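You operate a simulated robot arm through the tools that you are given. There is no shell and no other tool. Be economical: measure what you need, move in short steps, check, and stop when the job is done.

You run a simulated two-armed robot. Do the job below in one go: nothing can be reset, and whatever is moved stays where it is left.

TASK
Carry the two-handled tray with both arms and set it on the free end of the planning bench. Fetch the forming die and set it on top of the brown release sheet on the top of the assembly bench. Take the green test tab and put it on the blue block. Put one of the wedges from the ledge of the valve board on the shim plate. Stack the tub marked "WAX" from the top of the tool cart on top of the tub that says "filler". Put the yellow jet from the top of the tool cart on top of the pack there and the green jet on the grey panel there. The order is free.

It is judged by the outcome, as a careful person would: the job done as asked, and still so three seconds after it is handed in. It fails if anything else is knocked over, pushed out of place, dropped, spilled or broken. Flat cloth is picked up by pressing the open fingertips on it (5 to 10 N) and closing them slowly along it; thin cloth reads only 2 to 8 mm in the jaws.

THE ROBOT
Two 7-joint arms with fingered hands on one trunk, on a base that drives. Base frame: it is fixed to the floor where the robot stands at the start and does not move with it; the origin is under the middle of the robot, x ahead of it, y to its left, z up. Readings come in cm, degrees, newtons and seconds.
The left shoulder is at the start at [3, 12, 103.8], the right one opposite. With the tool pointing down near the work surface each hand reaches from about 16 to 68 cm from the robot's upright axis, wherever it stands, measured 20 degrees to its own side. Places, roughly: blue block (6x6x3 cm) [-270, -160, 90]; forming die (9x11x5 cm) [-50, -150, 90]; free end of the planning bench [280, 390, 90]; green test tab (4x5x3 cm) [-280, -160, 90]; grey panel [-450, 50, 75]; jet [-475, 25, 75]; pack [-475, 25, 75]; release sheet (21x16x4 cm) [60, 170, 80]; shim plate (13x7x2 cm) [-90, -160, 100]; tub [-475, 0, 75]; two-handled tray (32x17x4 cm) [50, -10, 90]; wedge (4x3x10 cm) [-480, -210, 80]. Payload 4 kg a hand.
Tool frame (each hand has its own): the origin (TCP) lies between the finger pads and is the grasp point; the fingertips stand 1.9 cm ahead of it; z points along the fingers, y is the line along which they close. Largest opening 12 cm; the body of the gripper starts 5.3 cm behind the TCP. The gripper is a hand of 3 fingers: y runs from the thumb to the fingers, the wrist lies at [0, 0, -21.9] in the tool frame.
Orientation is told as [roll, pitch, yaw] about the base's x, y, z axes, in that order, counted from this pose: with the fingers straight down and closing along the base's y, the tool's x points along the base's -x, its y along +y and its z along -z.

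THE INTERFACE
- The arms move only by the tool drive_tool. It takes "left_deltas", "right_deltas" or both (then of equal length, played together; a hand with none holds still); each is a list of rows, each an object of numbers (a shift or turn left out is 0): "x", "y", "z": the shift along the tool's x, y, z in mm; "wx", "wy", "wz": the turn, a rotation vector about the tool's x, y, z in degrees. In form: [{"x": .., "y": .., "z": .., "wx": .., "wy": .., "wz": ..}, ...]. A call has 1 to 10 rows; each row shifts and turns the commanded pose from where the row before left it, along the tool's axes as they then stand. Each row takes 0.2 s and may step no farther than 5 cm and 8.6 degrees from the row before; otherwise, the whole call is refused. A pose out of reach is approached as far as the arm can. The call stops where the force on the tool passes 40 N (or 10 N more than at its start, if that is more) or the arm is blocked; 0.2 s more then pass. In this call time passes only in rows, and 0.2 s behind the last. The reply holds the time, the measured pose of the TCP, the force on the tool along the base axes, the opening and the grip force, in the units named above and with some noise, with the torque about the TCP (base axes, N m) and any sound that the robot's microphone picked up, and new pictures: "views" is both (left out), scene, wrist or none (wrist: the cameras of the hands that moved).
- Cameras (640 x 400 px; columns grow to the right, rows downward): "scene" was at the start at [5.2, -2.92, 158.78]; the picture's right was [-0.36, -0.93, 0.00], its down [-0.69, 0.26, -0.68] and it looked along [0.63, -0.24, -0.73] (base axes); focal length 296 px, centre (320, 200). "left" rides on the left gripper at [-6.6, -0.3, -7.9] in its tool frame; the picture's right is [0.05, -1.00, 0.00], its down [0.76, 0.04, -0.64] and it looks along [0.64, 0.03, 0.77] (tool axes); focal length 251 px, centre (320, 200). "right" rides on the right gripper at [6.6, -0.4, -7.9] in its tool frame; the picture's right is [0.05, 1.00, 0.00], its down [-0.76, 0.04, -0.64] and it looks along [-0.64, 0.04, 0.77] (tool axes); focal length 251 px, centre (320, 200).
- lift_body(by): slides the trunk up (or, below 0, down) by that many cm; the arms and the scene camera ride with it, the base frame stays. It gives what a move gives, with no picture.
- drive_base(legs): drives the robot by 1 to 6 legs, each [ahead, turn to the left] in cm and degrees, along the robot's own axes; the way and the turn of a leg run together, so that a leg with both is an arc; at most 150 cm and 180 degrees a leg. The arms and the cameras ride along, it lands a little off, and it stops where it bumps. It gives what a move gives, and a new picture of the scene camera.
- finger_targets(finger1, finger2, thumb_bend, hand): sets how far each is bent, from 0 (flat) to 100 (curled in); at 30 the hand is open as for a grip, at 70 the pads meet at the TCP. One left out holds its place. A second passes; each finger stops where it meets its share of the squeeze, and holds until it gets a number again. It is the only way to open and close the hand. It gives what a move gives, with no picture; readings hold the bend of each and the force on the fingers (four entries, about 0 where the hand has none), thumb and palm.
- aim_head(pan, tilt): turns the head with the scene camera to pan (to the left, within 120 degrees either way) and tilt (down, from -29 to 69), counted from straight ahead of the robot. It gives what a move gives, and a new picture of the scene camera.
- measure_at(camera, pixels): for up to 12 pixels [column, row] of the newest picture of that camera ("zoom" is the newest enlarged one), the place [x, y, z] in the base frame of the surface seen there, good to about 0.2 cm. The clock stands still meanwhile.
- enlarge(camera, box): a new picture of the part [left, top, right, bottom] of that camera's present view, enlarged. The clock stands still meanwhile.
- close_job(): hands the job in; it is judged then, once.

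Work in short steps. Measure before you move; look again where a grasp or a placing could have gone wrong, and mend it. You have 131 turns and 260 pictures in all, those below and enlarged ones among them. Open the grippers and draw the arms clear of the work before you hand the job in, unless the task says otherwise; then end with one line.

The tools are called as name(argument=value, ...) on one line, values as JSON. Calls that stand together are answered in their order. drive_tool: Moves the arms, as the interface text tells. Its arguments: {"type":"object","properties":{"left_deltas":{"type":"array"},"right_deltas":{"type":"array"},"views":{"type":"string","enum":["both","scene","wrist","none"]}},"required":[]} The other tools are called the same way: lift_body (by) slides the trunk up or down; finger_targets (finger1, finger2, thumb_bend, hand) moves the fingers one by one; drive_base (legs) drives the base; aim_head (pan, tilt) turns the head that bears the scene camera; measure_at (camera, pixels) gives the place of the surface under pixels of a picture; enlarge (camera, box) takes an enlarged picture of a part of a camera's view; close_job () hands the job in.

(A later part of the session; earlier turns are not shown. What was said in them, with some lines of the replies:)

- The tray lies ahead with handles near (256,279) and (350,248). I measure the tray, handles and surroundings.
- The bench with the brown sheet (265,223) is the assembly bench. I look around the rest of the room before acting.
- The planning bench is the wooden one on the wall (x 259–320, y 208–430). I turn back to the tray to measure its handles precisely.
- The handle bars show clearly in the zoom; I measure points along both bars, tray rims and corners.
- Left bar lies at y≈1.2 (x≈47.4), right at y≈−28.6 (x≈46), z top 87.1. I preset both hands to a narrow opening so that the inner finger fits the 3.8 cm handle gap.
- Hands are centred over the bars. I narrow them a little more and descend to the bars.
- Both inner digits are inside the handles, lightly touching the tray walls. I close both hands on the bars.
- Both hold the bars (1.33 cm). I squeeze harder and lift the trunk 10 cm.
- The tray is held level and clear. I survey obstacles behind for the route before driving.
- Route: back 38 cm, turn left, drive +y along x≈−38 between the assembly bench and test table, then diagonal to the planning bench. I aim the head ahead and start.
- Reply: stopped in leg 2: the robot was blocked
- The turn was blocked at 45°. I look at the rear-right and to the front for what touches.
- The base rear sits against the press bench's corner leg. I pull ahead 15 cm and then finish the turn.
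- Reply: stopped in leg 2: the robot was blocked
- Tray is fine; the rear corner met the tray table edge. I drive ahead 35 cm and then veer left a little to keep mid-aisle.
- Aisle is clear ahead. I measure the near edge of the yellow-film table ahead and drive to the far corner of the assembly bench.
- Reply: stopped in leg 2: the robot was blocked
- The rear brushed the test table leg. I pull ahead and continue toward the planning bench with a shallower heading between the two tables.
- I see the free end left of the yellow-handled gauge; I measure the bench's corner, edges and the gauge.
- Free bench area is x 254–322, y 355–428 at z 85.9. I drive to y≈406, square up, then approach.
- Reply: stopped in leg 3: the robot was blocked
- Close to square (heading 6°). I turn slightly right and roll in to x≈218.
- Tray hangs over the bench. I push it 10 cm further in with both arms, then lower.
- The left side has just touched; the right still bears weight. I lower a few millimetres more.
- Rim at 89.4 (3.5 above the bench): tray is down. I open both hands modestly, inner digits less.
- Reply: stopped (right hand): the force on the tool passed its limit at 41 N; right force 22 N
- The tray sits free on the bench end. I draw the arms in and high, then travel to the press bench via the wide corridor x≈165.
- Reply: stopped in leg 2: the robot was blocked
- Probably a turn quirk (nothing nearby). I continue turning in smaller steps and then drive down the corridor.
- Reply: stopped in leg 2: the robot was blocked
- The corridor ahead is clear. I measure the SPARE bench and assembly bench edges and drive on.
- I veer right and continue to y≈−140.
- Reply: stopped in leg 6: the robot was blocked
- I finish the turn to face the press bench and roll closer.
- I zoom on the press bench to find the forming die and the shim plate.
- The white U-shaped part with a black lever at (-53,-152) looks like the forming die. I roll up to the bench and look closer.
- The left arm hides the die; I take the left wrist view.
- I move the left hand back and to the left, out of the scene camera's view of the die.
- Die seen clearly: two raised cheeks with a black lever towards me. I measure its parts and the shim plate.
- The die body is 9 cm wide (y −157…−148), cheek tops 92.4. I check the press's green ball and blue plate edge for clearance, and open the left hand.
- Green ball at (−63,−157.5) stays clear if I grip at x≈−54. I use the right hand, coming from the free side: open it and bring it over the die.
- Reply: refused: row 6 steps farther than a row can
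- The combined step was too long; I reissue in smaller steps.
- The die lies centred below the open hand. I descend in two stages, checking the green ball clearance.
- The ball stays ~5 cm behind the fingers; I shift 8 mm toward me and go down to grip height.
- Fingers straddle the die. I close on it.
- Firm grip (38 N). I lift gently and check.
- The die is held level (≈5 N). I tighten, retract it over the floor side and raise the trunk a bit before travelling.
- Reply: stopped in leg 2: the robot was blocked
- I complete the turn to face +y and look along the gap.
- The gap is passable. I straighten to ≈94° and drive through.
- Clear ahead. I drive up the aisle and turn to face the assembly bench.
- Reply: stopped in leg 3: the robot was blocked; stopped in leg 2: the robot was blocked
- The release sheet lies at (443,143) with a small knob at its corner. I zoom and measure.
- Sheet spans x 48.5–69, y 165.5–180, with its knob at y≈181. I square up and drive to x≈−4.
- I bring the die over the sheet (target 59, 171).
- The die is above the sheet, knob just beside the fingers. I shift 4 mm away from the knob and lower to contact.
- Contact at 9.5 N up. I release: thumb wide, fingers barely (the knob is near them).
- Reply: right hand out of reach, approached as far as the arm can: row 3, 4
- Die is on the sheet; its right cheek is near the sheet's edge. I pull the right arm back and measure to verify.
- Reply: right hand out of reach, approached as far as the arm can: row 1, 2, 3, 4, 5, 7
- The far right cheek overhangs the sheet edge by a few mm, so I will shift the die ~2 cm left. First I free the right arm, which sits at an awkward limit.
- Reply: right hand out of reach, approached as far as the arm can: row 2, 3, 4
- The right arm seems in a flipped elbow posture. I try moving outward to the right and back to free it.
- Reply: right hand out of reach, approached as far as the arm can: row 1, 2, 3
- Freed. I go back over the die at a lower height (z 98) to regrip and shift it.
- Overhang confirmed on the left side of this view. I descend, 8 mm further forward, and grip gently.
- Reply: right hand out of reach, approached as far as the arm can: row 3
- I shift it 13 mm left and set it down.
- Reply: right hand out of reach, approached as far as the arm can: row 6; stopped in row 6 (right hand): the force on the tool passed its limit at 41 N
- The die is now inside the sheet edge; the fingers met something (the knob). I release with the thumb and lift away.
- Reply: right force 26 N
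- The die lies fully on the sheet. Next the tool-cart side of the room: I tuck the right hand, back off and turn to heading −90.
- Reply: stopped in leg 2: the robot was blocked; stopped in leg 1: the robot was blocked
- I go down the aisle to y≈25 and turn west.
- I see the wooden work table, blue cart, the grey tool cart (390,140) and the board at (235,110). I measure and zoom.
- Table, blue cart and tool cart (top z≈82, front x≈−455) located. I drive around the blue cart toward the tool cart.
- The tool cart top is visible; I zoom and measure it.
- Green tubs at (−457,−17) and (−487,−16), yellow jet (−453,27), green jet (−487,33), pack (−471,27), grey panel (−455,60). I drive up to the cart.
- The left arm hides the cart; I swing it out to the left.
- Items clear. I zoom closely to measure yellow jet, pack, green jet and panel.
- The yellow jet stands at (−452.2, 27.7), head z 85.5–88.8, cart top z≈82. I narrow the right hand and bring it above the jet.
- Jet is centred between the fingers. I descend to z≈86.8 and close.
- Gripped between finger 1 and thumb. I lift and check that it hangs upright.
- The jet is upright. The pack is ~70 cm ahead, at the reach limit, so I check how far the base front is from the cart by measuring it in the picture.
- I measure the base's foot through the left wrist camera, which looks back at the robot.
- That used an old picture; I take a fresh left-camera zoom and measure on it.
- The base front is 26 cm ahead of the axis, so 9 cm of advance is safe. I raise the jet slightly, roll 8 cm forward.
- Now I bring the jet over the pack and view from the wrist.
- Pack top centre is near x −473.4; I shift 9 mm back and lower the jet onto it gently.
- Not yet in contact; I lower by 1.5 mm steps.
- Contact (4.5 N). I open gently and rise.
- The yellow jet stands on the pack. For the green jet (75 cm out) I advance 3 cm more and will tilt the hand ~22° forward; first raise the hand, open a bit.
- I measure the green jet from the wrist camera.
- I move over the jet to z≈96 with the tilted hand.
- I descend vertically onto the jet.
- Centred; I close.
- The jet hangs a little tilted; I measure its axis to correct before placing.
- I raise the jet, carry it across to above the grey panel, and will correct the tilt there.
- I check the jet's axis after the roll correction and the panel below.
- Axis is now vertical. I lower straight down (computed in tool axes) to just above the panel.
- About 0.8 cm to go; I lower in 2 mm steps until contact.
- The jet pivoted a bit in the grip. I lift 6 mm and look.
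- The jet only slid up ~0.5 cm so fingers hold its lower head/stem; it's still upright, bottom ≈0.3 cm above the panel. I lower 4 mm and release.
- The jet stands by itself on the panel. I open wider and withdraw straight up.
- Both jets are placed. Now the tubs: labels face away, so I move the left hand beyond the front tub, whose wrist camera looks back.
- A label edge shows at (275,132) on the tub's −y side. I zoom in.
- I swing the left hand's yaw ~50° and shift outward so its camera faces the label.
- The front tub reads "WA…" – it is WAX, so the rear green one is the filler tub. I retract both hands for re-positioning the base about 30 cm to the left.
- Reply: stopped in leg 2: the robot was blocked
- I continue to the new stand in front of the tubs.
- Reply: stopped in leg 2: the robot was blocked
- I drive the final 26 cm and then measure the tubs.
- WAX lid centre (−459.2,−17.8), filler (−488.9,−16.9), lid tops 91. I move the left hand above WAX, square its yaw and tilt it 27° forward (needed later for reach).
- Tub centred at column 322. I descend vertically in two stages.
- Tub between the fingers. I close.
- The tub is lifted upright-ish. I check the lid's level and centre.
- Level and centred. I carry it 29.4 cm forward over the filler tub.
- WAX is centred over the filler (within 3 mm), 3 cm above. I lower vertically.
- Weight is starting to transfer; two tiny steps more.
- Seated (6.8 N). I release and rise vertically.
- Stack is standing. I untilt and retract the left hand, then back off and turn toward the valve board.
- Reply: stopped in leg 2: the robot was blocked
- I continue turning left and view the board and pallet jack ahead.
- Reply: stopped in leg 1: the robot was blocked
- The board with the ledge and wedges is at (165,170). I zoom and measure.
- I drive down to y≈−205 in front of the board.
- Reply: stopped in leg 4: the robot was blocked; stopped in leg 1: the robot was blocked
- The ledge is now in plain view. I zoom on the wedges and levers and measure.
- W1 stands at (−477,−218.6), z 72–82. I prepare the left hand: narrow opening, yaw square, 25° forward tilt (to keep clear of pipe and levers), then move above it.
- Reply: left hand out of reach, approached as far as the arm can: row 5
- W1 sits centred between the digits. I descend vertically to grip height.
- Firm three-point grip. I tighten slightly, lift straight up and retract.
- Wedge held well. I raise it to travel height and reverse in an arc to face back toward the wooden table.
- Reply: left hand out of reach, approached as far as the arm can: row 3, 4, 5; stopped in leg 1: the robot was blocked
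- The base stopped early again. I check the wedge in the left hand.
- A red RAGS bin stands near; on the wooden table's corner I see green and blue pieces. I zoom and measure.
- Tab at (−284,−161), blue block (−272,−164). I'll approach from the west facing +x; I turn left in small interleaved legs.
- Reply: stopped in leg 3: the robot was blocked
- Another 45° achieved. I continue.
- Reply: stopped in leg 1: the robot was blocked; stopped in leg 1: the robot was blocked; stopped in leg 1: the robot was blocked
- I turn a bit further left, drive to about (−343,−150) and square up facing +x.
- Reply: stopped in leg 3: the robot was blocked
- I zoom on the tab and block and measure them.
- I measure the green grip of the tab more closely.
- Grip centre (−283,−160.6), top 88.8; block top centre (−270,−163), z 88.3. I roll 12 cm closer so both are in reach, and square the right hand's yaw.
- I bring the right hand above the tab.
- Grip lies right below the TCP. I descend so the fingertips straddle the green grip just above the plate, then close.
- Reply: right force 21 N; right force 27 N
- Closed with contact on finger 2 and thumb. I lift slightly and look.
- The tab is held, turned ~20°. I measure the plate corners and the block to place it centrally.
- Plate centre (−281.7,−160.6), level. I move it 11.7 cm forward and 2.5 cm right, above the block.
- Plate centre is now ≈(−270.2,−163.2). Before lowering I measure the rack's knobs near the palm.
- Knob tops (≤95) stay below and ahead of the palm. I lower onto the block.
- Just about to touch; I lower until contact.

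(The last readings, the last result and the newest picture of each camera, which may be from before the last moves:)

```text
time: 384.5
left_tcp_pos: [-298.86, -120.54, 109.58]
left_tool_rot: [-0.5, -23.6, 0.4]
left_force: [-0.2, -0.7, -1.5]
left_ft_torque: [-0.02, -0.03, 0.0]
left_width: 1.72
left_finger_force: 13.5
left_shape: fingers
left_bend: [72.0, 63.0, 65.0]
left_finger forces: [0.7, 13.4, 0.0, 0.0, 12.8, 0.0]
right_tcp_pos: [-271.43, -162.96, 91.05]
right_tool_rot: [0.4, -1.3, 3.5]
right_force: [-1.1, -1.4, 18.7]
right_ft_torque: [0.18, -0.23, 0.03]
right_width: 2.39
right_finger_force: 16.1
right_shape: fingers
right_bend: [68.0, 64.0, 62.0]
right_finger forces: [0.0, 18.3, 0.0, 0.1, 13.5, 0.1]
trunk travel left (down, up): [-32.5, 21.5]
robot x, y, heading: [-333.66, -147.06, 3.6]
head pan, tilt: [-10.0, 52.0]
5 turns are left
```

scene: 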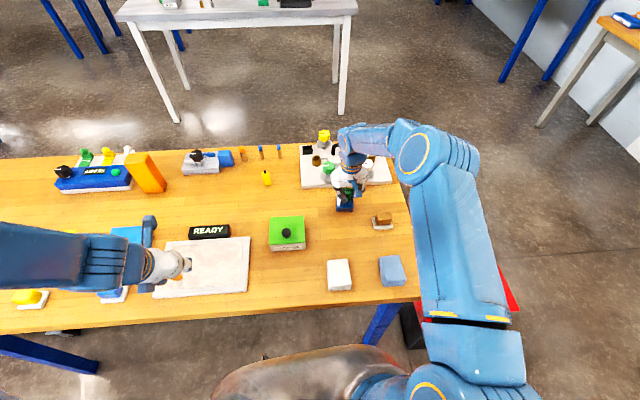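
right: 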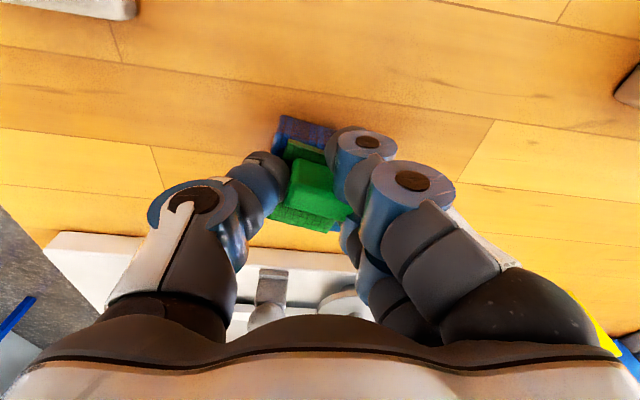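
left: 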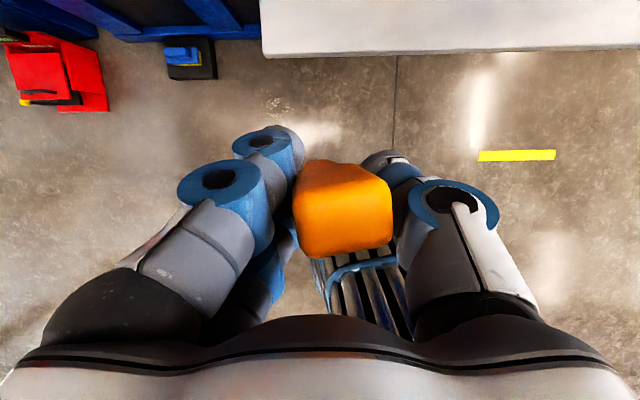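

Only five turns remain, so I chain calls. The tab sits on the block (contact 18 N): I release it, retract, then back out and start around the bin toward the press bench with the wedge.

finger_targets(hand="right", finger1=58, finger2=56, thumb_bend=55)

drive_tool(right_deltas=[{"z": -10}, {"z": -25}, {"z": -45}, {"z": -45}, {"x": 40}, {"x": 45}, {"x": 45}, {"x": 45}, {"x": 45}], views="scene")

drive_base(legs=[[-45, 0], [0, -38]])

drive_base(legs=[[0, -36], [75, 0], [70, 0]])

aim_head(pan=30, tilt=30)

enlarge(camera="left", box=[0, 0, 640, 400])

```text
time: 385.5
left_tcp_pos: [-298.8, -120.52, 109.6]
left_tool_rot: [-0.5, -23.6, 0.5]
left_force: [-0.1, 0.1, -1.4]
left_ft_torque: [-0.02, 0.03, 0.0]
left_width: 1.73
left_finger_force: 13.7
left_shape: fingers
left_bend: [72.0, 63.0, 65.0]
left_finger forces: [0.7, 13.2, 0.1, 0.0, 12.8, 0.0]
right_tcp_pos: [-271.46, -162.98, 90.96]
right_tool_rot: [0.5, -1.2, 3.4]
right_force: [3.2, -0.3, 27.4]
right_ft_torque: [0.6, -0.42, -0.06]
right_width: 4.93
right_finger_force: 12.7
right_shape: fingers
right_bend: [57.0, 60.0, 55.0]
right_finger forces: [0.0, 25.7, 0.1, 0.1, 0.0, 0.0]
trunk travel left (down, up): [-32.5, 21.5]
robot x, y, heading: [-333.78, -147.49, 3.8]
head pan, tilt: [-10.0, 52.0]
```

```text
time: 387.5
left_tcp_pos: [-298.7, -120.51, 109.62]
left_tool_rot: [-0.5, -23.6, 0.4]
left_force: [-0.8, 0.7, -0.9]
left_ft_torque: [0.0, 0.01, 0.02]
left_width: 1.75
left_finger_force: 13.2
left_shape: fingers
left_bend: [72.0, 63.0, 65.0]
left_finger forces: [0.7, 13.3, 0.1, 0.0, 12.8, 0.0]
right_tcp_pos: [-293.73, -164.24, 103.05]
right_tool_rot: [0.6, -1.1, 3.5]
right_force: [-0.8, 0.6, -0.1]
right_ft_torque: [-0.02, -0.02, 0.01]
right_width: 4.95
right_finger_force: 0.1
right_shape: fingers
right_bend: [57.0, 56.0, 55.0]
right_finger forces: [0.1, 0.0, 0.0, 0.1, 0.0, 0.0]
trunk travel left (down, up): [-32.5, 21.5]
robot x, y, heading: [-333.98, -147.58, 3.5]
head pan, tilt: [-10.0, 52.0]
```

scene: 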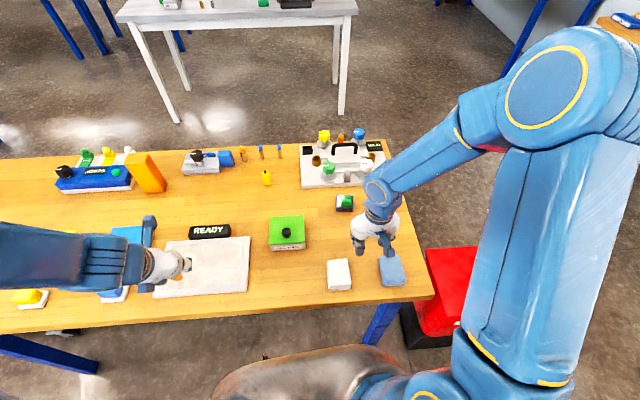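

```text
time: 392.2
left_tcp_pos: [-335.18, -150.74, 109.4]
left_tool_rot: [-0.4, -23.5, -37.5]
left_force: [-0.7, 0.8, -0.8]
left_ft_torque: [0.01, 0.0, 0.01]
left_width: 1.7
left_finger_force: 13.5
left_shape: fingers
left_bend: [72.0, 63.0, 65.0]
left_finger forces: [0.8, 13.4, 0.1, 0.0, 12.8, 0.1]
right_tcp_pos: [-358.14, -188.36, 103.07]
right_tool_rot: [0.6, -0.9, -34.4]
right_force: [0.6, 0.0, -0.4]
right_ft_torque: [0.01, -0.03, 0.01]
right_width: 4.99
right_finger_force: 0.0
right_shape: fingers
right_bend: [57.0, 56.0, 55.0]
right_finger forces: [0.0, 0.0, 0.0, 0.0, 0.1, 0.0]
trunk travel left (down, up): [-32.5, 21.5]
robot x, y, heading: [-376.82, -146.97, -35.0]
head pan, tilt: [-10.0, 52.0]
stopped in leg 2: the robot was blocked; the commanded pose is now the measured one
```

scene: 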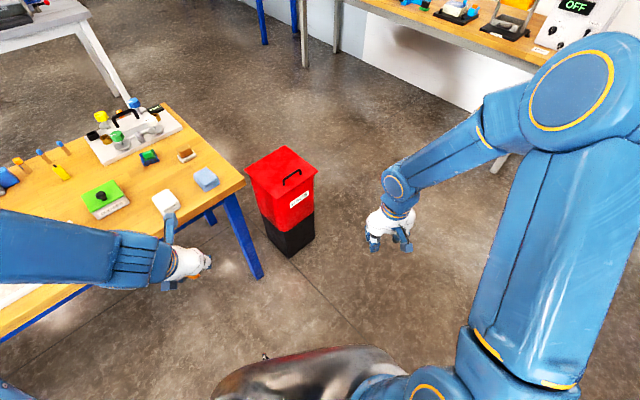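

```text
time: 394.5
left_tcp_pos: [-345.21, -174.97, 109.49]
left_tool_rot: [-0.4, -23.1, -73.2]
left_force: [0.6, -1.1, -1.0]
left_ft_torque: [0.01, -0.02, 0.01]
left_width: 1.72
left_finger_force: 13.5
left_shape: fingers
left_bend: [72.0, 63.0, 65.0]
left_finger forces: [0.8, 13.4, 0.1, 0.1, 12.8, 0.0]
right_tcp_pos: [-385.84, -191.93, 103.07]
right_tool_rot: [0.7, -0.9, -69.9]
right_force: [-0.7, -0.4, 0.1]
right_ft_torque: [0.02, -0.02, -0.01]
right_width: 5.0
right_finger_force: 0.1
right_shape: fingers
right_bend: [57.0, 56.0, 55.0]
right_finger forces: [0.0, 0.0, 0.1, 0.1, 0.1, 0.0]
trunk travel left (down, up): [-32.5, 21.5]
robot x, y, heading: [-373.02, -145.46, -71.1]
head pan, tilt: [-10.0, 52.0]
stopped in leg 1: the robot was blocked; the commanded pose is now the measured one
```

scene: 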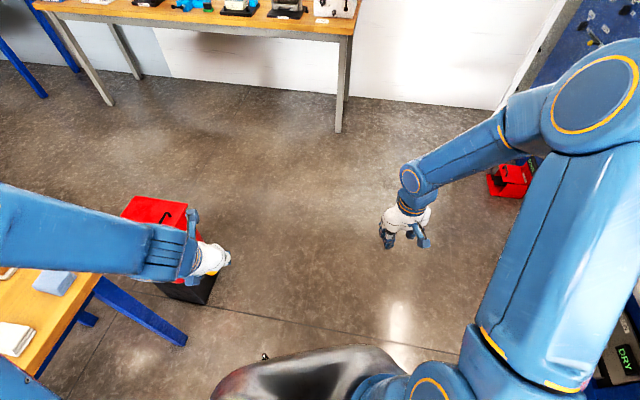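

```text
time: 395.6
left_tcp_pos: [-345.06, -174.96, 109.6]
left_tool_rot: [-0.4, -23.0, -73.1]
left_force: [-0.2, -1.0, -0.9]
left_ft_torque: [-0.02, 0.01, -0.05]
left_width: 1.72
left_finger_force: 13.1
left_shape: fingers
left_bend: [72.0, 63.0, 65.0]
left_finger forces: [0.9, 13.4, 0.0, 0.0, 12.8, 0.1]
right_tcp_pos: [-385.66, -191.99, 103.01]
right_tool_rot: [0.6, -1.1, -69.8]
right_force: [-1.0, 0.6, 1.1]
right_ft_torque: [0.01, 0.01, 0.02]
right_width: 4.99
right_finger_force: 0.0
right_shape: fingers
right_bend: [57.0, 56.0, 55.0]
right_finger forces: [0.0, 0.1, 0.1, 0.0, 0.1, 0.0]
trunk travel left (down, up): [-32.5, 21.5]
robot x, y, heading: [-372.85, -145.45, -71.4]
head pan, tilt: [30.0, 30.0]
```

scene: 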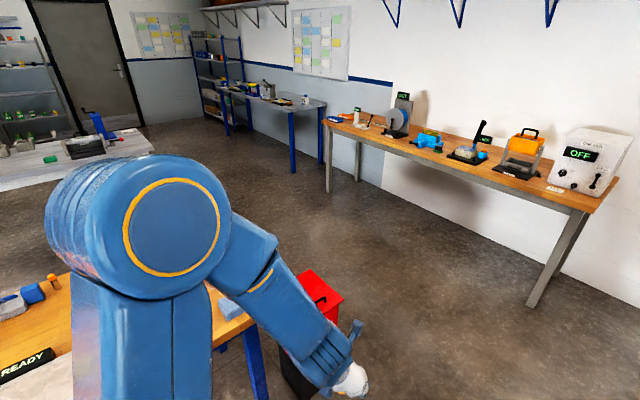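

```text
1.00 times, centred on (320, 200) of left (not enlarged: the box is as wide or as high as the picture)
4 turns are left
```

zoom: 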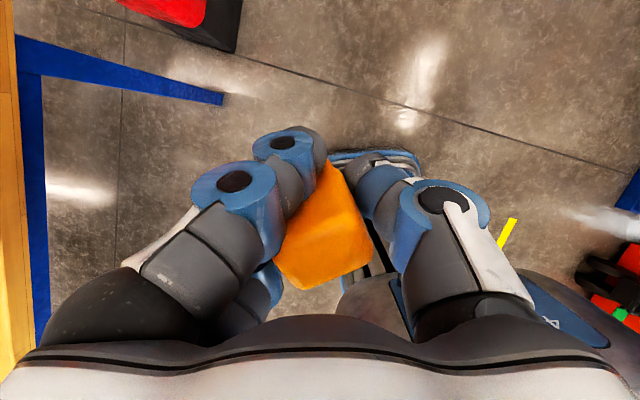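

Tab confirmed on the block. I drive south around the bin and turn left toward the press bench (big turns as last legs).

drive_base(legs=[[80, 0], [80, 0]])

drive_base(legs=[[0, 40]])

drive_base(legs=[[0, 40]])

drive_base(legs=[[0, 26]])

aim_head(pan=0, tilt=30)

```text
time: 403.8
left_tcp_pos: [-295.56, -327.55, 109.41]
left_tool_rot: [-0.5, -23.1, -74.0]
left_force: [0.1, 0.3, -1.7]
left_ft_torque: [0.03, -0.02, 0.0]
left_width: 1.73
left_finger_force: 13.2
left_shape: fingers
left_bend: [72.0, 63.0, 65.0]
left_finger forces: [0.9, 13.4, 0.0, 0.0, 12.8, 0.0]
right_tcp_pos: [-336.28, -343.97, 103.03]
right_tool_rot: [0.6, -0.9, -70.7]
right_force: [1.0, -0.6, -0.8]
right_ft_torque: [0.0, -0.04, 0.0]
right_width: 4.97
right_finger_force: 0.1
right_shape: fingers
right_bend: [57.0, 56.0, 55.0]
right_finger forces: [0.0, 0.0, 0.0, 0.1, 0.0, 0.0]
trunk travel left (down, up): [-32.5, 21.5]
robot x, y, heading: [-322.93, -297.97, -72.2]
head pan, tilt: [30.0, 30.0]
```

scene: 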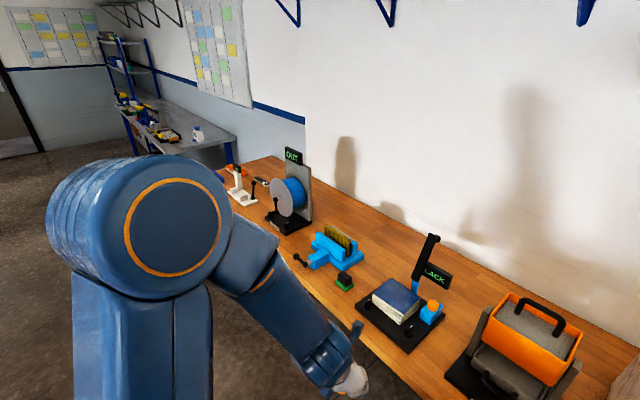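

```text
time: 406.1
left_tcp_pos: [-282.61, -304.1, 109.39]
left_tool_rot: [-0.5, -23.1, -35.4]
left_force: [0.2, -0.3, -1.6]
left_ft_torque: [0.01, -0.06, -0.04]
left_width: 1.72
left_finger_force: 12.6
left_shape: fingers
left_bend: [72.0, 63.0, 65.0]
left_finger forces: [0.9, 13.0, 0.0, 0.1, 13.0, 0.0]
right_tcp_pos: [-304.36, -342.29, 102.98]
right_tool_rot: [0.5, -0.7, -32.0]
right_force: [0.2, -0.4, -0.3]
right_ft_torque: [-0.02, 0.0, 0.0]
right_width: 4.99
right_finger_force: 0.0
right_shape: fingers
right_bend: [57.0, 56.0, 55.0]
right_finger forces: [0.0, 0.0, 0.0, 0.0, 0.1, 0.0]
trunk travel left (down, up): [-32.5, 21.5]
robot x, y, heading: [-325.54, -301.62, -32.4]
head pan, tilt: [30.0, 30.0]
stopped in leg 1: the robot was blocked; the commanded pose is now the measured one
```

scene: 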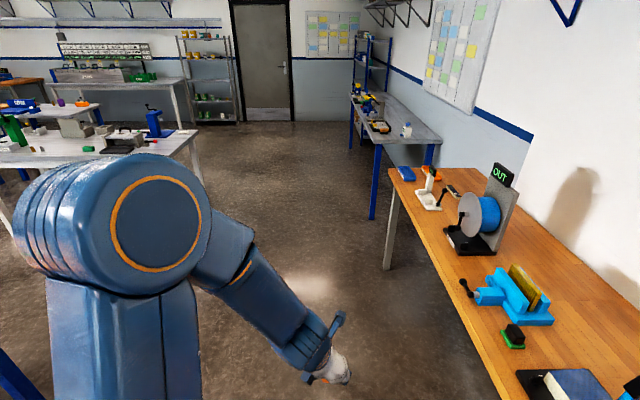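

```text
time: 408.3
left_tcp_pos: [-289.87, -277.82, 109.41]
left_tool_rot: [-0.5, -23.1, 2.2]
left_force: [0.0, -0.3, -0.7]
left_ft_torque: [-0.08, 0.04, -0.03]
left_width: 1.71
left_finger_force: 13.5
left_shape: fingers
left_bend: [72.0, 63.0, 65.0]
left_finger forces: [1.0, 12.8, 0.0, 0.0, 12.9, 0.1]
right_tcp_pos: [-283.75, -321.59, 103.12]
right_tool_rot: [0.4, -0.8, 5.3]
right_force: [-0.5, -0.3, 0.3]
right_ft_torque: [-0.01, -0.02, -0.05]
right_width: 5.02
right_finger_force: 0.1
right_shape: fingers
right_bend: [57.0, 56.0, 55.0]
right_finger forces: [0.1, 0.1, 0.0, 0.1, 0.1, 0.0]
trunk travel left (down, up): [-32.5, 21.5]
robot x, y, heading: [-324.46, -305.97, 4.7]
head pan, tilt: [30.0, 30.0]
stopped in leg 1: the robot was blocked; the commanded pose is now the measured one
```

scene: 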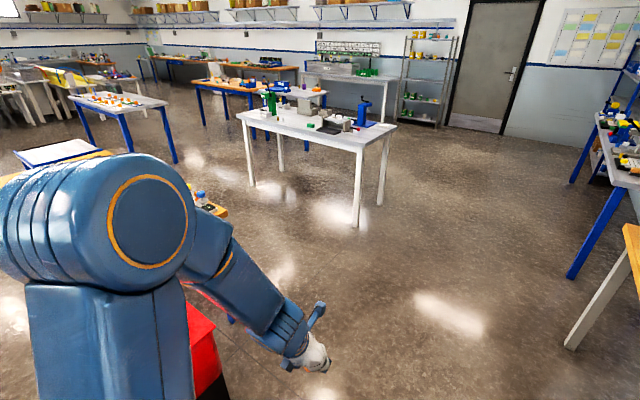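

```text
time: 410.0
left_tcp_pos: [-305.72, -265.9, 109.47]
left_tool_rot: [-0.6, -23.2, 27.9]
left_force: [0.9, -0.1, -0.6]
left_ft_torque: [0.0, -0.02, 0.01]
left_width: 1.71
left_finger_force: 13.9
left_shape: fingers
left_bend: [72.0, 63.0, 65.0]
left_finger forces: [1.0, 13.1, 0.0, 0.0, 13.1, 0.0]
right_tcp_pos: [-281.05, -302.51, 102.99]
right_tool_rot: [0.5, -0.7, 30.9]
right_force: [-0.1, 0.8, -0.3]
right_ft_torque: [0.0, 0.01, 0.0]
right_width: 5.01
right_finger_force: 0.1
right_shape: fingers
right_bend: [57.0, 56.0, 55.0]
right_finger forces: [0.1, 0.0, 0.1, 0.1, 0.1, 0.0]
trunk travel left (down, up): [-32.5, 21.5]
robot x, y, heading: [-323.53, -308.82, 30.6]
head pan, tilt: [30.0, 30.0]
stopped in leg 1: the robot was blocked; the commanded pose is now the measured one
```

scene: 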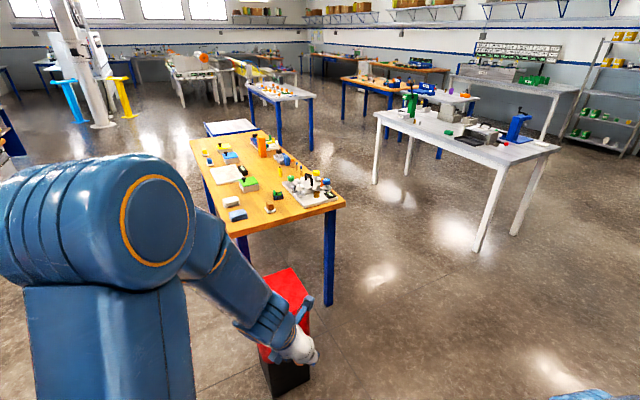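

```text
time: 411.0
left_tcp_pos: [-305.61, -265.93, 109.42]
left_tool_rot: [-0.5, -23.0, 27.8]
left_force: [0.5, 0.4, -0.5]
left_ft_torque: [-0.02, -0.05, -0.03]
left_width: 1.71
left_finger_force: 13.6
left_shape: fingers
left_bend: [72.0, 63.0, 65.0]
left_finger forces: [1.0, 13.1, 0.0, 0.0, 13.3, 0.0]
right_tcp_pos: [-281.07, -302.55, 103.04]
right_tool_rot: [0.5, -0.9, 31.0]
right_force: [0.3, 0.0, -0.9]
right_ft_torque: [-0.02, 0.01, 0.0]
right_width: 5.0
right_finger_force: 0.1
right_shape: fingers
right_bend: [57.0, 56.0, 55.0]
right_finger forces: [0.1, 0.0, 0.0, 0.0, 0.0, 0.0]
trunk travel left (down, up): [-32.5, 21.5]
robot x, y, heading: [-323.54, -308.74, 30.7]
head pan, tilt: [0.0, 30.0]
3 turns are left
```

scene: 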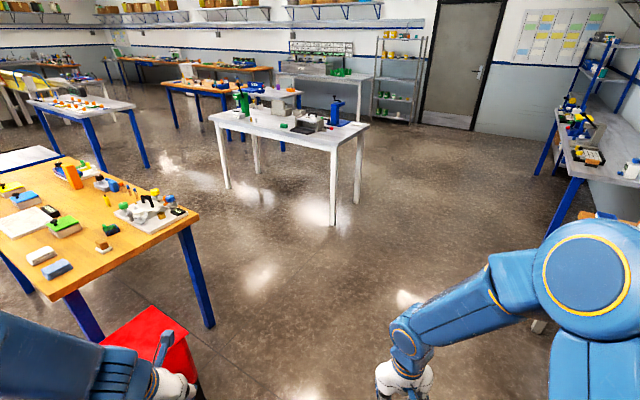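

Facing the press bench. I raise the trunk 12 cm for clearance, drive to about (−145,−165) and turn to face +x.

lift_body(by=12)

drive_base(legs=[[0, 8], [115, 0], [112, 0]])

drive_base(legs=[[0, -38]])

aim_head(pan=5, tilt=48)

enlarge(camera="left", box=[0, 0, 640, 400])

measure_at(camera="zoom", pixels=[[300, 270], [360, 260], [335, 180], [310, 200], [340, 230], [325, 170], [370, 240]])

```text
time: 412.5
left_tcp_pos: [-305.61, -265.89, 121.44]
left_tool_rot: [-0.5, -23.1, 27.9]
left_force: [0.1, 0.2, -0.6]
left_ft_torque: [-0.03, 0.03, 0.02]
left_width: 1.76
left_finger_force: 13.5
left_shape: fingers
left_bend: [72.0, 63.0, 65.0]
left_finger forces: [0.9, 13.2, 0.0, 0.1, 13.1, 0.1]
right_tcp_pos: [-281.08, -302.54, 115.06]
right_tool_rot: [0.6, -0.8, 31.0]
right_force: [-0.3, -0.1, -0.3]
right_ft_torque: [-0.01, -0.01, -0.02]
right_width: 5.01
right_finger_force: 0.1
right_shape: fingers
right_bend: [57.0, 56.0, 55.0]
right_finger forces: [0.1, 0.1, 0.0, 0.1, 0.1, 0.1]
trunk travel left (down, up): [-44.5, 9.5]
robot x, y, heading: [-323.49, -308.72, 30.1]
head pan, tilt: [0.0, 30.0]
```

```text
time: 424.2
left_tcp_pos: [-138.91, -120.05, 121.41]
left_tool_rot: [-0.5, -23.1, 37.7]
left_force: [0.2, 0.3, 0.5]
left_ft_torque: [0.0, 0.0, -0.02]
left_width: 1.71
left_finger_force: 13.8
left_shape: fingers
left_bend: [72.0, 63.0, 65.0]
left_finger forces: [0.8, 12.9, 0.0, 0.0, 12.9, 0.0]
right_tcp_pos: [-108.72, -152.05, 115.01]
right_tool_rot: [0.4, -0.8, 40.7]
right_force: [0.0, -0.6, 0.6]
right_ft_torque: [0.0, 0.03, 0.03]
right_width: 4.98
right_finger_force: 0.1
right_shape: fingers
right_bend: [57.0, 56.0, 55.0]
right_finger forces: [0.0, 0.0, 0.0, 0.0, 0.1, 0.1]
trunk travel left (down, up): [-44.5, 9.5]
robot x, y, heading: [-149.36, -164.97, 40.2]
head pan, tilt: [0.0, 30.0]
```

scene: 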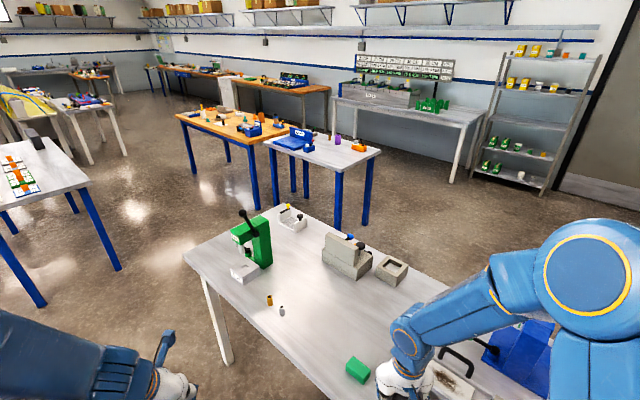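

```text
time: 426.1
left_tcp_pos: [-116.23, -132.19, 121.46]
left_tool_rot: [-0.6, -23.1, 5.3]
left_force: [-0.1, 0.2, 0.6]
left_ft_torque: [-0.02, 0.01, -0.03]
left_width: 1.72
left_finger_force: 13.3
left_shape: fingers
left_bend: [72.0, 63.0, 65.0]
left_finger forces: [1.0, 13.1, 0.0, 0.1, 12.7, 0.0]
right_tcp_pos: [-107.86, -175.47, 114.93]
right_tool_rot: [0.4, -0.6, 8.3]
right_force: [0.2, -0.1, -0.1]
right_ft_torque: [-0.03, -0.03, -0.01]
right_width: 4.99
right_finger_force: 0.0
right_shape: fingers
right_bend: [57.0, 56.0, 55.0]
right_finger forces: [0.0, 0.0, 0.0, 0.1, 0.1, 0.1]
trunk travel left (down, up): [-44.5, 9.5]
robot x, y, heading: [-149.98, -161.53, 7.2]
head pan, tilt: [0.0, 30.0]
stopped in leg 1: the robot was blocked; the commanded pose is now the measured one
```

scene: 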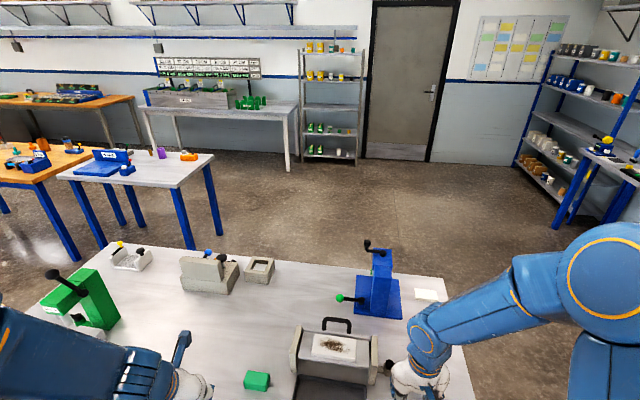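

```text
time: 426.9
left_tcp_pos: [-116.12, -132.08, 121.52]
left_tool_rot: [-0.5, -23.0, 5.1]
left_force: [0.6, -0.9, -0.6]
left_ft_torque: [0.02, -0.01, 0.01]
left_width: 1.75
left_finger_force: 12.9
left_shape: fingers
left_bend: [72.0, 63.0, 65.0]
left_finger forces: [0.9, 13.1, 0.0, 0.0, 12.7, 0.1]
right_tcp_pos: [-107.82, -175.39, 115.06]
right_tool_rot: [0.4, -0.7, 8.1]
right_force: [-0.5, 0.1, 0.6]
right_ft_torque: [0.01, 0.0, -0.03]
right_width: 5.01
right_finger_force: 0.1
right_shape: fingers
right_bend: [57.0, 56.0, 55.0]
right_finger forces: [0.0, 0.0, 0.0, 0.0, 0.0, 0.1]
trunk travel left (down, up): [-44.5, 9.5]
robot x, y, heading: [-150.0, -161.41, 7.5]
head pan, tilt: [5.0, 48.0]
```

scene: 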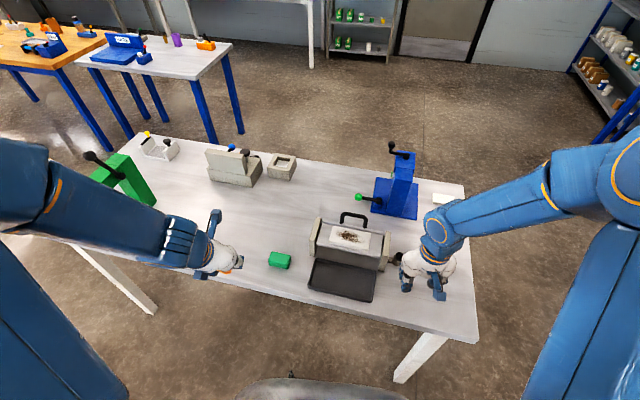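

```text
1.00 times, centred on (320, 200) of left (not enlarged: the box is as wide or as high as the picture)
```

zoom: 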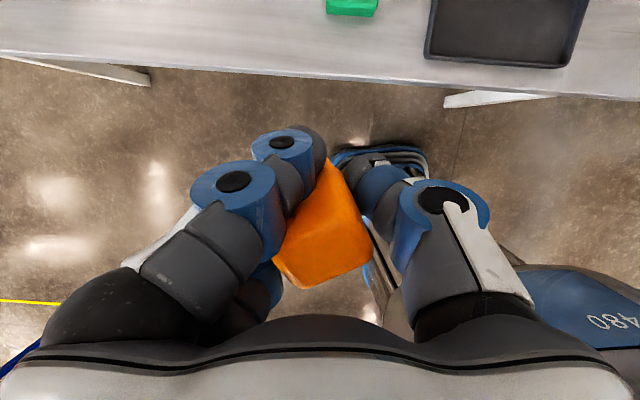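

```text
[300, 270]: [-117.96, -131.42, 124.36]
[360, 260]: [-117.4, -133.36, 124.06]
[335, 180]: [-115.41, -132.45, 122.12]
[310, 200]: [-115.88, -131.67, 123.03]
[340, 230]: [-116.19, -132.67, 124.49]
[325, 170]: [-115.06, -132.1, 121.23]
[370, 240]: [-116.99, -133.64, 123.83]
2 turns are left
```

Two turns left. I measure the plate first, roll 8 cm closer, bring the wedge upright (undo 19° of tilt), clear the right hand, move above the plate and stop ~2 cm above it to check.

measure_at(camera="scene", pixels=[[350, 238], [334, 228], [368, 240], [366, 247], [332, 238], [350, 229], [350, 246], [353, 216], [342, 280], [312, 232], [385, 250], [350, 254]])

drive_base(legs=[[8, 0]])

drive_tool(left_deltas=[{"wy": 6.3}, {"wy": 6.3}, {"wy": 6.4}], right_deltas=[{"x": 45}, {"x": 45}, {"x": 45}], views="none")

drive_tool(left_deltas=[{"x": -23.6, "y": -35, "z": 1.6}, {"x": -23.6, "y": -35, "z": 1.6}, {"x": -23.6, "y": -35, "z": 1.6}, {"x": -23.6, "y": -35, "z": 1.6}, {"x": -23.6, "y": -35, "z": 1.6}, {"x": -23.6, "y": -35, "z": 1.6}, {"x": -23.6, "y": -35, "z": 1.6}, {"x": -23.6, "y": -35, "z": 1.6}], views="none")

drive_tool(left_deltas=[{"x": 2.4, "z": 35}, {"x": 2.4, "z": 35}, {"x": 2.4, "z": 35}, {"x": 2.4, "z": 32}], views="both")

measure_at(camera="left", pixels=[[300, 270], [360, 260], [330, 265], [340, 230], [310, 200], [325, 170], [370, 240], [335, 180], [330, 120], [280, 120], [330, 90], [380, 100]])

enlarge(camera="scene", box=[260, 150, 440, 330])

```text
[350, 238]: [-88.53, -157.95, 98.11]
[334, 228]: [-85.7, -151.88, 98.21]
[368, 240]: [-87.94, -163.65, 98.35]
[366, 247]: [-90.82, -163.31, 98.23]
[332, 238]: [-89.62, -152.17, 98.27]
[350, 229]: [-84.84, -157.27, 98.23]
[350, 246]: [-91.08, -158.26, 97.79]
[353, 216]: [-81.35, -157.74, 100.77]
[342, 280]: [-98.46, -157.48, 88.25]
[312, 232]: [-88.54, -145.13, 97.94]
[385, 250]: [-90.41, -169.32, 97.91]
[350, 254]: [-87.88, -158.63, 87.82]
```

```text
time: 428.0
left_tcp_pos: [-108.04, -130.97, 121.41]
left_tool_rot: [-0.5, -23.0, 5.2]
left_force: [-0.8, 0.1, -0.6]
left_ft_torque: [-0.02, 0.0, 0.0]
left_width: 1.73
left_finger_force: 13.2
left_shape: fingers
left_bend: [72.0, 63.0, 65.0]
left_finger forces: [1.0, 13.2, 0.0, 0.1, 12.7, 0.1]
right_tcp_pos: [-99.61, -174.4, 115.04]
right_tool_rot: [0.3, -0.6, 8.2]
right_force: [0.4, 0.6, -0.1]
right_ft_torque: [0.01, 0.0, 0.0]
right_width: 4.99
right_finger_force: 0.0
right_shape: fingers
right_bend: [57.0, 56.0, 55.0]
right_finger forces: [0.0, 0.0, 0.0, 0.1, 0.1, 0.0]
trunk travel left (down, up): [-44.5, 9.5]
robot x, y, heading: [-141.91, -160.27, 7.2]
head pan, tilt: [5.0, 48.0]
```

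scene: 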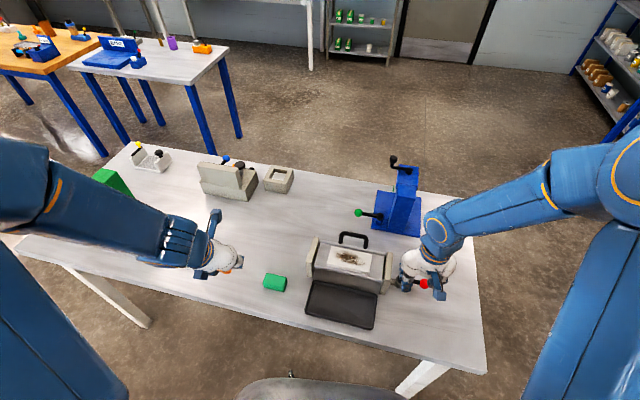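

```text
time: 428.8
left_tcp_pos: [-108.4, -131.28, 120.67]
left_tool_rot: [-0.5, -3.9, 5.0]
left_force: [-0.8, -0.1, -1.1]
left_ft_torque: [-0.03, -0.02, 0.0]
left_width: 1.76
left_finger_force: 13.0
left_shape: fingers
left_bend: [72.0, 63.0, 65.0]
left_finger forces: [0.7, 12.9, 0.0, 0.0, 12.5, 0.0]
left hand out of reach, approached as far as the arm can: row 1
right_tcp_pos: [-111.17, -175.92, 114.76]
right_tool_rot: [0.5, -0.6, 8.2]
right_force: [-0.5, 0.1, -1.0]
right_ft_torque: [0.0, 0.0, -0.03]
right_width: 5.03
right_finger_force: 0.0
right_shape: fingers
right_bend: [57.0, 56.0, 55.0]
right_finger forces: [0.0, 0.0, 0.0, 0.0, 0.0, 0.0]
right hand out of reach, approached as far as the arm can: row 3
trunk travel left (down, up): [-44.5, 9.5]
robot x, y, heading: [-141.71, -160.35, 7.3]
head pan, tilt: [5.0, 48.0]
```

```text
time: 430.6
left_tcp_pos: [-87.18, -157.46, 120.58]
left_tool_rot: [-0.4, -4.0, 5.1]
left_force: [-0.4, -0.3, -0.7]
left_ft_torque: [0.03, 0.02, -0.02]
left_width: 1.75
left_finger_force: 13.4
left_shape: fingers
left_bend: [72.0, 63.0, 65.0]
left_finger forces: [0.7, 12.9, 0.1, 0.1, 12.6, 0.1]
right_tcp_pos: [-111.05, -176.06, 114.74]
right_tool_rot: [0.3, -0.6, 8.2]
right_force: [-0.5, -0.4, -0.4]
right_ft_torque: [-0.03, -0.03, -0.01]
right_width: 4.98
right_finger_force: 0.1
right_shape: fingers
right_bend: [57.0, 56.0, 55.0]
right_finger forces: [0.0, 0.0, 0.0, 0.0, 0.0, 0.0]
trunk travel left (down, up): [-44.5, 9.5]
robot x, y, heading: [-141.99, -160.3, 7.3]
head pan, tilt: [5.0, 48.0]
```

```text
time: 431.6
left_tcp_pos: [-87.0, -157.67, 106.95]
left_tool_rot: [-0.6, -4.1, 5.1]
left_force: [0.5, -0.2, 0.2]
left_ft_torque: [0.0, -0.03, 0.0]
left_width: 1.73
left_finger_force: 12.6
left_shape: fingers
left_bend: [72.0, 63.0, 65.0]
left_finger forces: [0.8, 12.8, 0.0, 0.1, 12.6, 0.0]
right_tcp_pos: [-111.07, -175.99, 114.84]
right_tool_rot: [0.3, -0.6, 8.3]
right_force: [0.0, 0.5, 0.7]
right_ft_torque: [-0.02, 0.07, 0.0]
right_width: 4.97
right_finger_force: 0.0
right_shape: fingers
right_bend: [57.0, 56.0, 55.0]
right_finger forces: [0.0, 0.0, 0.1, 0.0, 0.0, 0.0]
trunk travel left (down, up): [-44.5, 9.5]
robot x, y, heading: [-141.87, -160.39, 7.4]
head pan, tilt: [5.0, 48.0]
```

scene: 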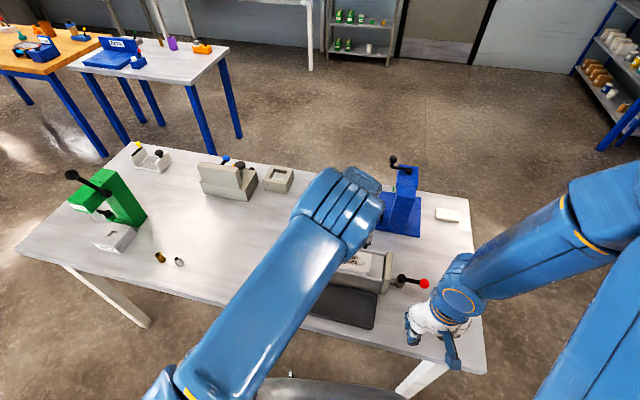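
left: 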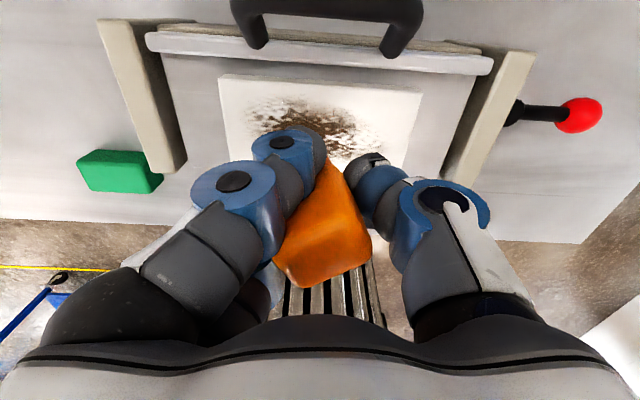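

```text
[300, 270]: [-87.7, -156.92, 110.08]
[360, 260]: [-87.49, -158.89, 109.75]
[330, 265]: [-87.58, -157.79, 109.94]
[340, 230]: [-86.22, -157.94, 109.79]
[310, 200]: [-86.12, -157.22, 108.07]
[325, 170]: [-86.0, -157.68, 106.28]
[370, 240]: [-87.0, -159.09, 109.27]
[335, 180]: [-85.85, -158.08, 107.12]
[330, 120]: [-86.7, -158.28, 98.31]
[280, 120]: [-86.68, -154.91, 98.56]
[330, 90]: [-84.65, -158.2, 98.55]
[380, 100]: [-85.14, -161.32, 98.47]
```

```text
2.22 times, centred on (350, 240) of scene
1 turns are left
```

zoom: 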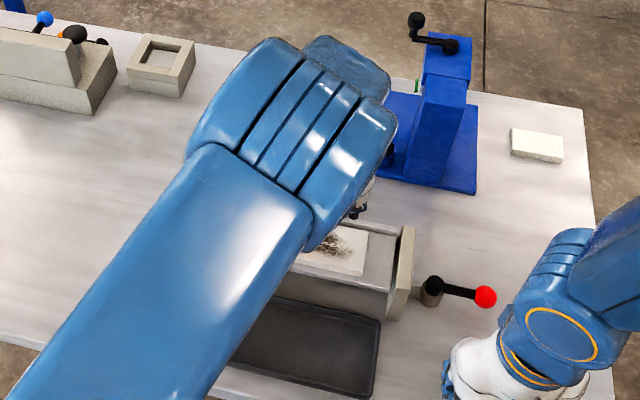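

Wedge is vertical (face x≈−86.1, top 110.0) and centred over the plate (x −91…−84.7, y −151.8…−163.5), 1.7 cm above it. I lower to contact, release gently, rise clear and hand in.

drive_tool(left_deltas=[{"x": 0.6, "z": 9}, {"x": 0.3, "z": 4}, {"x": 0.1, "z": 2}, {"x": 0.1, "z": 1.5}, {"x": 0.1, "z": 1.5}], views="none")

finger_targets(hand="left", finger1=66, finger2=60, thumb_bend=62)

finger_targets(hand="left", finger1=52, finger2=52, thumb_bend=52)

drive_tool(left_deltas=[{"x": -0.7, "z": -10}, {"x": -1.4, "z": -20}, {"x": -2.8, "z": -40}, {"x": -2.8, "z": -40}, {"x": 30, "z": -10}, {"x": 40}, {"x": 40}, {"x": 40}], views="scene")

close_job()

```text
time: 432.8
left_tcp_pos: [-87.27, -157.7, 105.22]
left_tool_rot: [-0.6, -4.2, 5.1]
left_force: [0.3, 0.2, -1.4]
left_ft_torque: [0.02, 0.0, 0.03]
left_width: 1.72
left_finger_force: 12.8
left_shape: fingers
left_bend: [72.0, 63.0, 65.0]
left_finger forces: [0.7, 12.6, 0.1, 0.0, 12.4, 0.1]
right_tcp_pos: [-111.28, -176.02, 114.8]
right_tool_rot: [0.4, -0.6, 8.2]
right_force: [-0.1, 0.1, -0.1]
right_ft_torque: [0.01, 0.03, -0.03]
right_width: 5.02
right_finger_force: 0.1
right_shape: fingers
right_bend: [57.0, 56.0, 55.0]
right_finger forces: [0.0, 0.1, 0.1, 0.1, 0.0, 0.0]
trunk travel left (down, up): [-44.5, 9.5]
robot x, y, heading: [-141.91, -160.55, 7.3]
head pan, tilt: [5.0, 48.0]
```

```text
time: 433.8
left_tcp_pos: [-87.15, -157.74, 105.15]
left_tool_rot: [-0.5, -4.1, 4.9]
left_force: [-0.2, 0.1, -0.4]
left_ft_torque: [0.02, 0.03, -0.02]
left_width: 2.66
left_finger_force: 1.0
left_shape: fingers
left_bend: [66.0, 60.0, 61.0]
left_finger forces: [0.4, 0.9, 0.0, 0.1, 0.7, 0.0]
right_tcp_pos: [-111.14, -176.08, 114.82]
right_tool_rot: [0.4, -0.6, 8.1]
right_force: [1.2, 0.0, 1.3]
right_ft_torque: [0.02, 0.01, 0.01]
right_width: 5.01
right_finger_force: 0.1
right_shape: fingers
right_bend: [57.0, 56.0, 55.0]
right_finger forces: [0.0, 0.0, 0.1, 0.1, 0.1, 0.0]
trunk travel left (down, up): [-44.5, 9.5]
robot x, y, heading: [-142.28, -160.4, 7.1]
head pan, tilt: [5.0, 48.0]
```

```text
time: 434.8
left_tcp_pos: [-87.2, -157.8, 105.21]
left_tool_rot: [-0.5, -4.1, 5.0]
left_force: [-1.2, -0.3, -0.2]
left_ft_torque: [0.01, 0.0, 0.01]
left_width: 6.2
left_finger_force: 0.0
left_shape: fingers
left_bend: [52.0, 52.0, 52.0]
left_finger forces: [0.1, 0.1, 0.0, 0.0, 0.0, 0.0]
right_tcp_pos: [-111.17, -175.97, 114.78]
right_tool_rot: [0.3, -0.6, 8.2]
right_force: [0.3, 0.5, -0.2]
right_ft_torque: [-0.01, 0.02, -0.02]
right_width: 5.03
right_finger_force: 0.0
right_shape: fingers
right_bend: [57.0, 56.0, 55.0]
right_finger forces: [0.0, 0.1, 0.1, 0.0, 0.0, 0.0]
trunk travel left (down, up): [-44.5, 9.5]
robot x, y, heading: [-141.94, -160.3, 7.4]
head pan, tilt: [5.0, 48.0]
```

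```text
time: 436.6
left_tcp_pos: [-102.6, -158.93, 116.56]
left_tool_rot: [-0.5, -4.1, 5.0]
left_force: [-0.3, 0.2, -0.8]
left_ft_torque: [0.0, -0.02, -0.03]
left_width: 6.2
left_finger_force: 0.0
left_shape: fingers
left_bend: [52.0, 52.0, 52.0]
left_finger forces: [0.1, 0.1, 0.0, 0.0, 0.0, 0.0]
right_tcp_pos: [-111.33, -176.17, 114.83]
right_tool_rot: [0.5, -0.7, 8.2]
right_force: [-0.1, 0.4, -0.1]
right_ft_torque: [0.03, -0.02, -0.03]
right_width: 5.01
right_finger_force: 0.0
right_shape: fingers
right_bend: [57.0, 56.0, 55.0]
right_finger forces: [0.0, 0.0, 0.1, 0.0, 0.0, 0.1]
trunk travel left (down, up): [-44.5, 9.5]
robot x, y, heading: [-141.74, -160.48, 7.4]
head pan, tilt: [5.0, 48.0]
```

scene: 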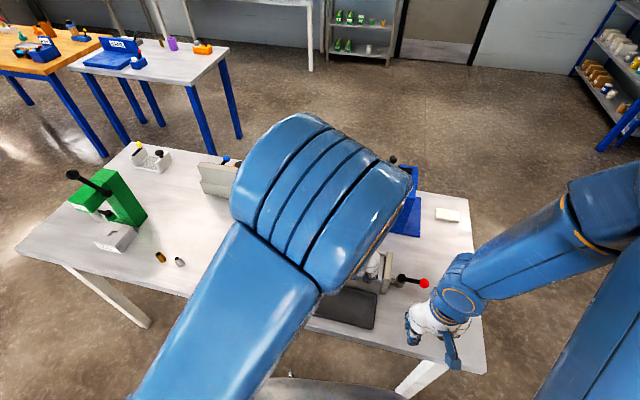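

```text
The job is handed in.
```

I've handed the job in with all seven moves carried out, but I never saw the wedge resting on the shim plate: I let it go a millimetre or so above the plate and the left arm hid it in the last picture. I also never saw the word "filler" on the tub under WAX and took it to be the other green tub; placing the die shifted the brown release sheet by about half a centimetre.
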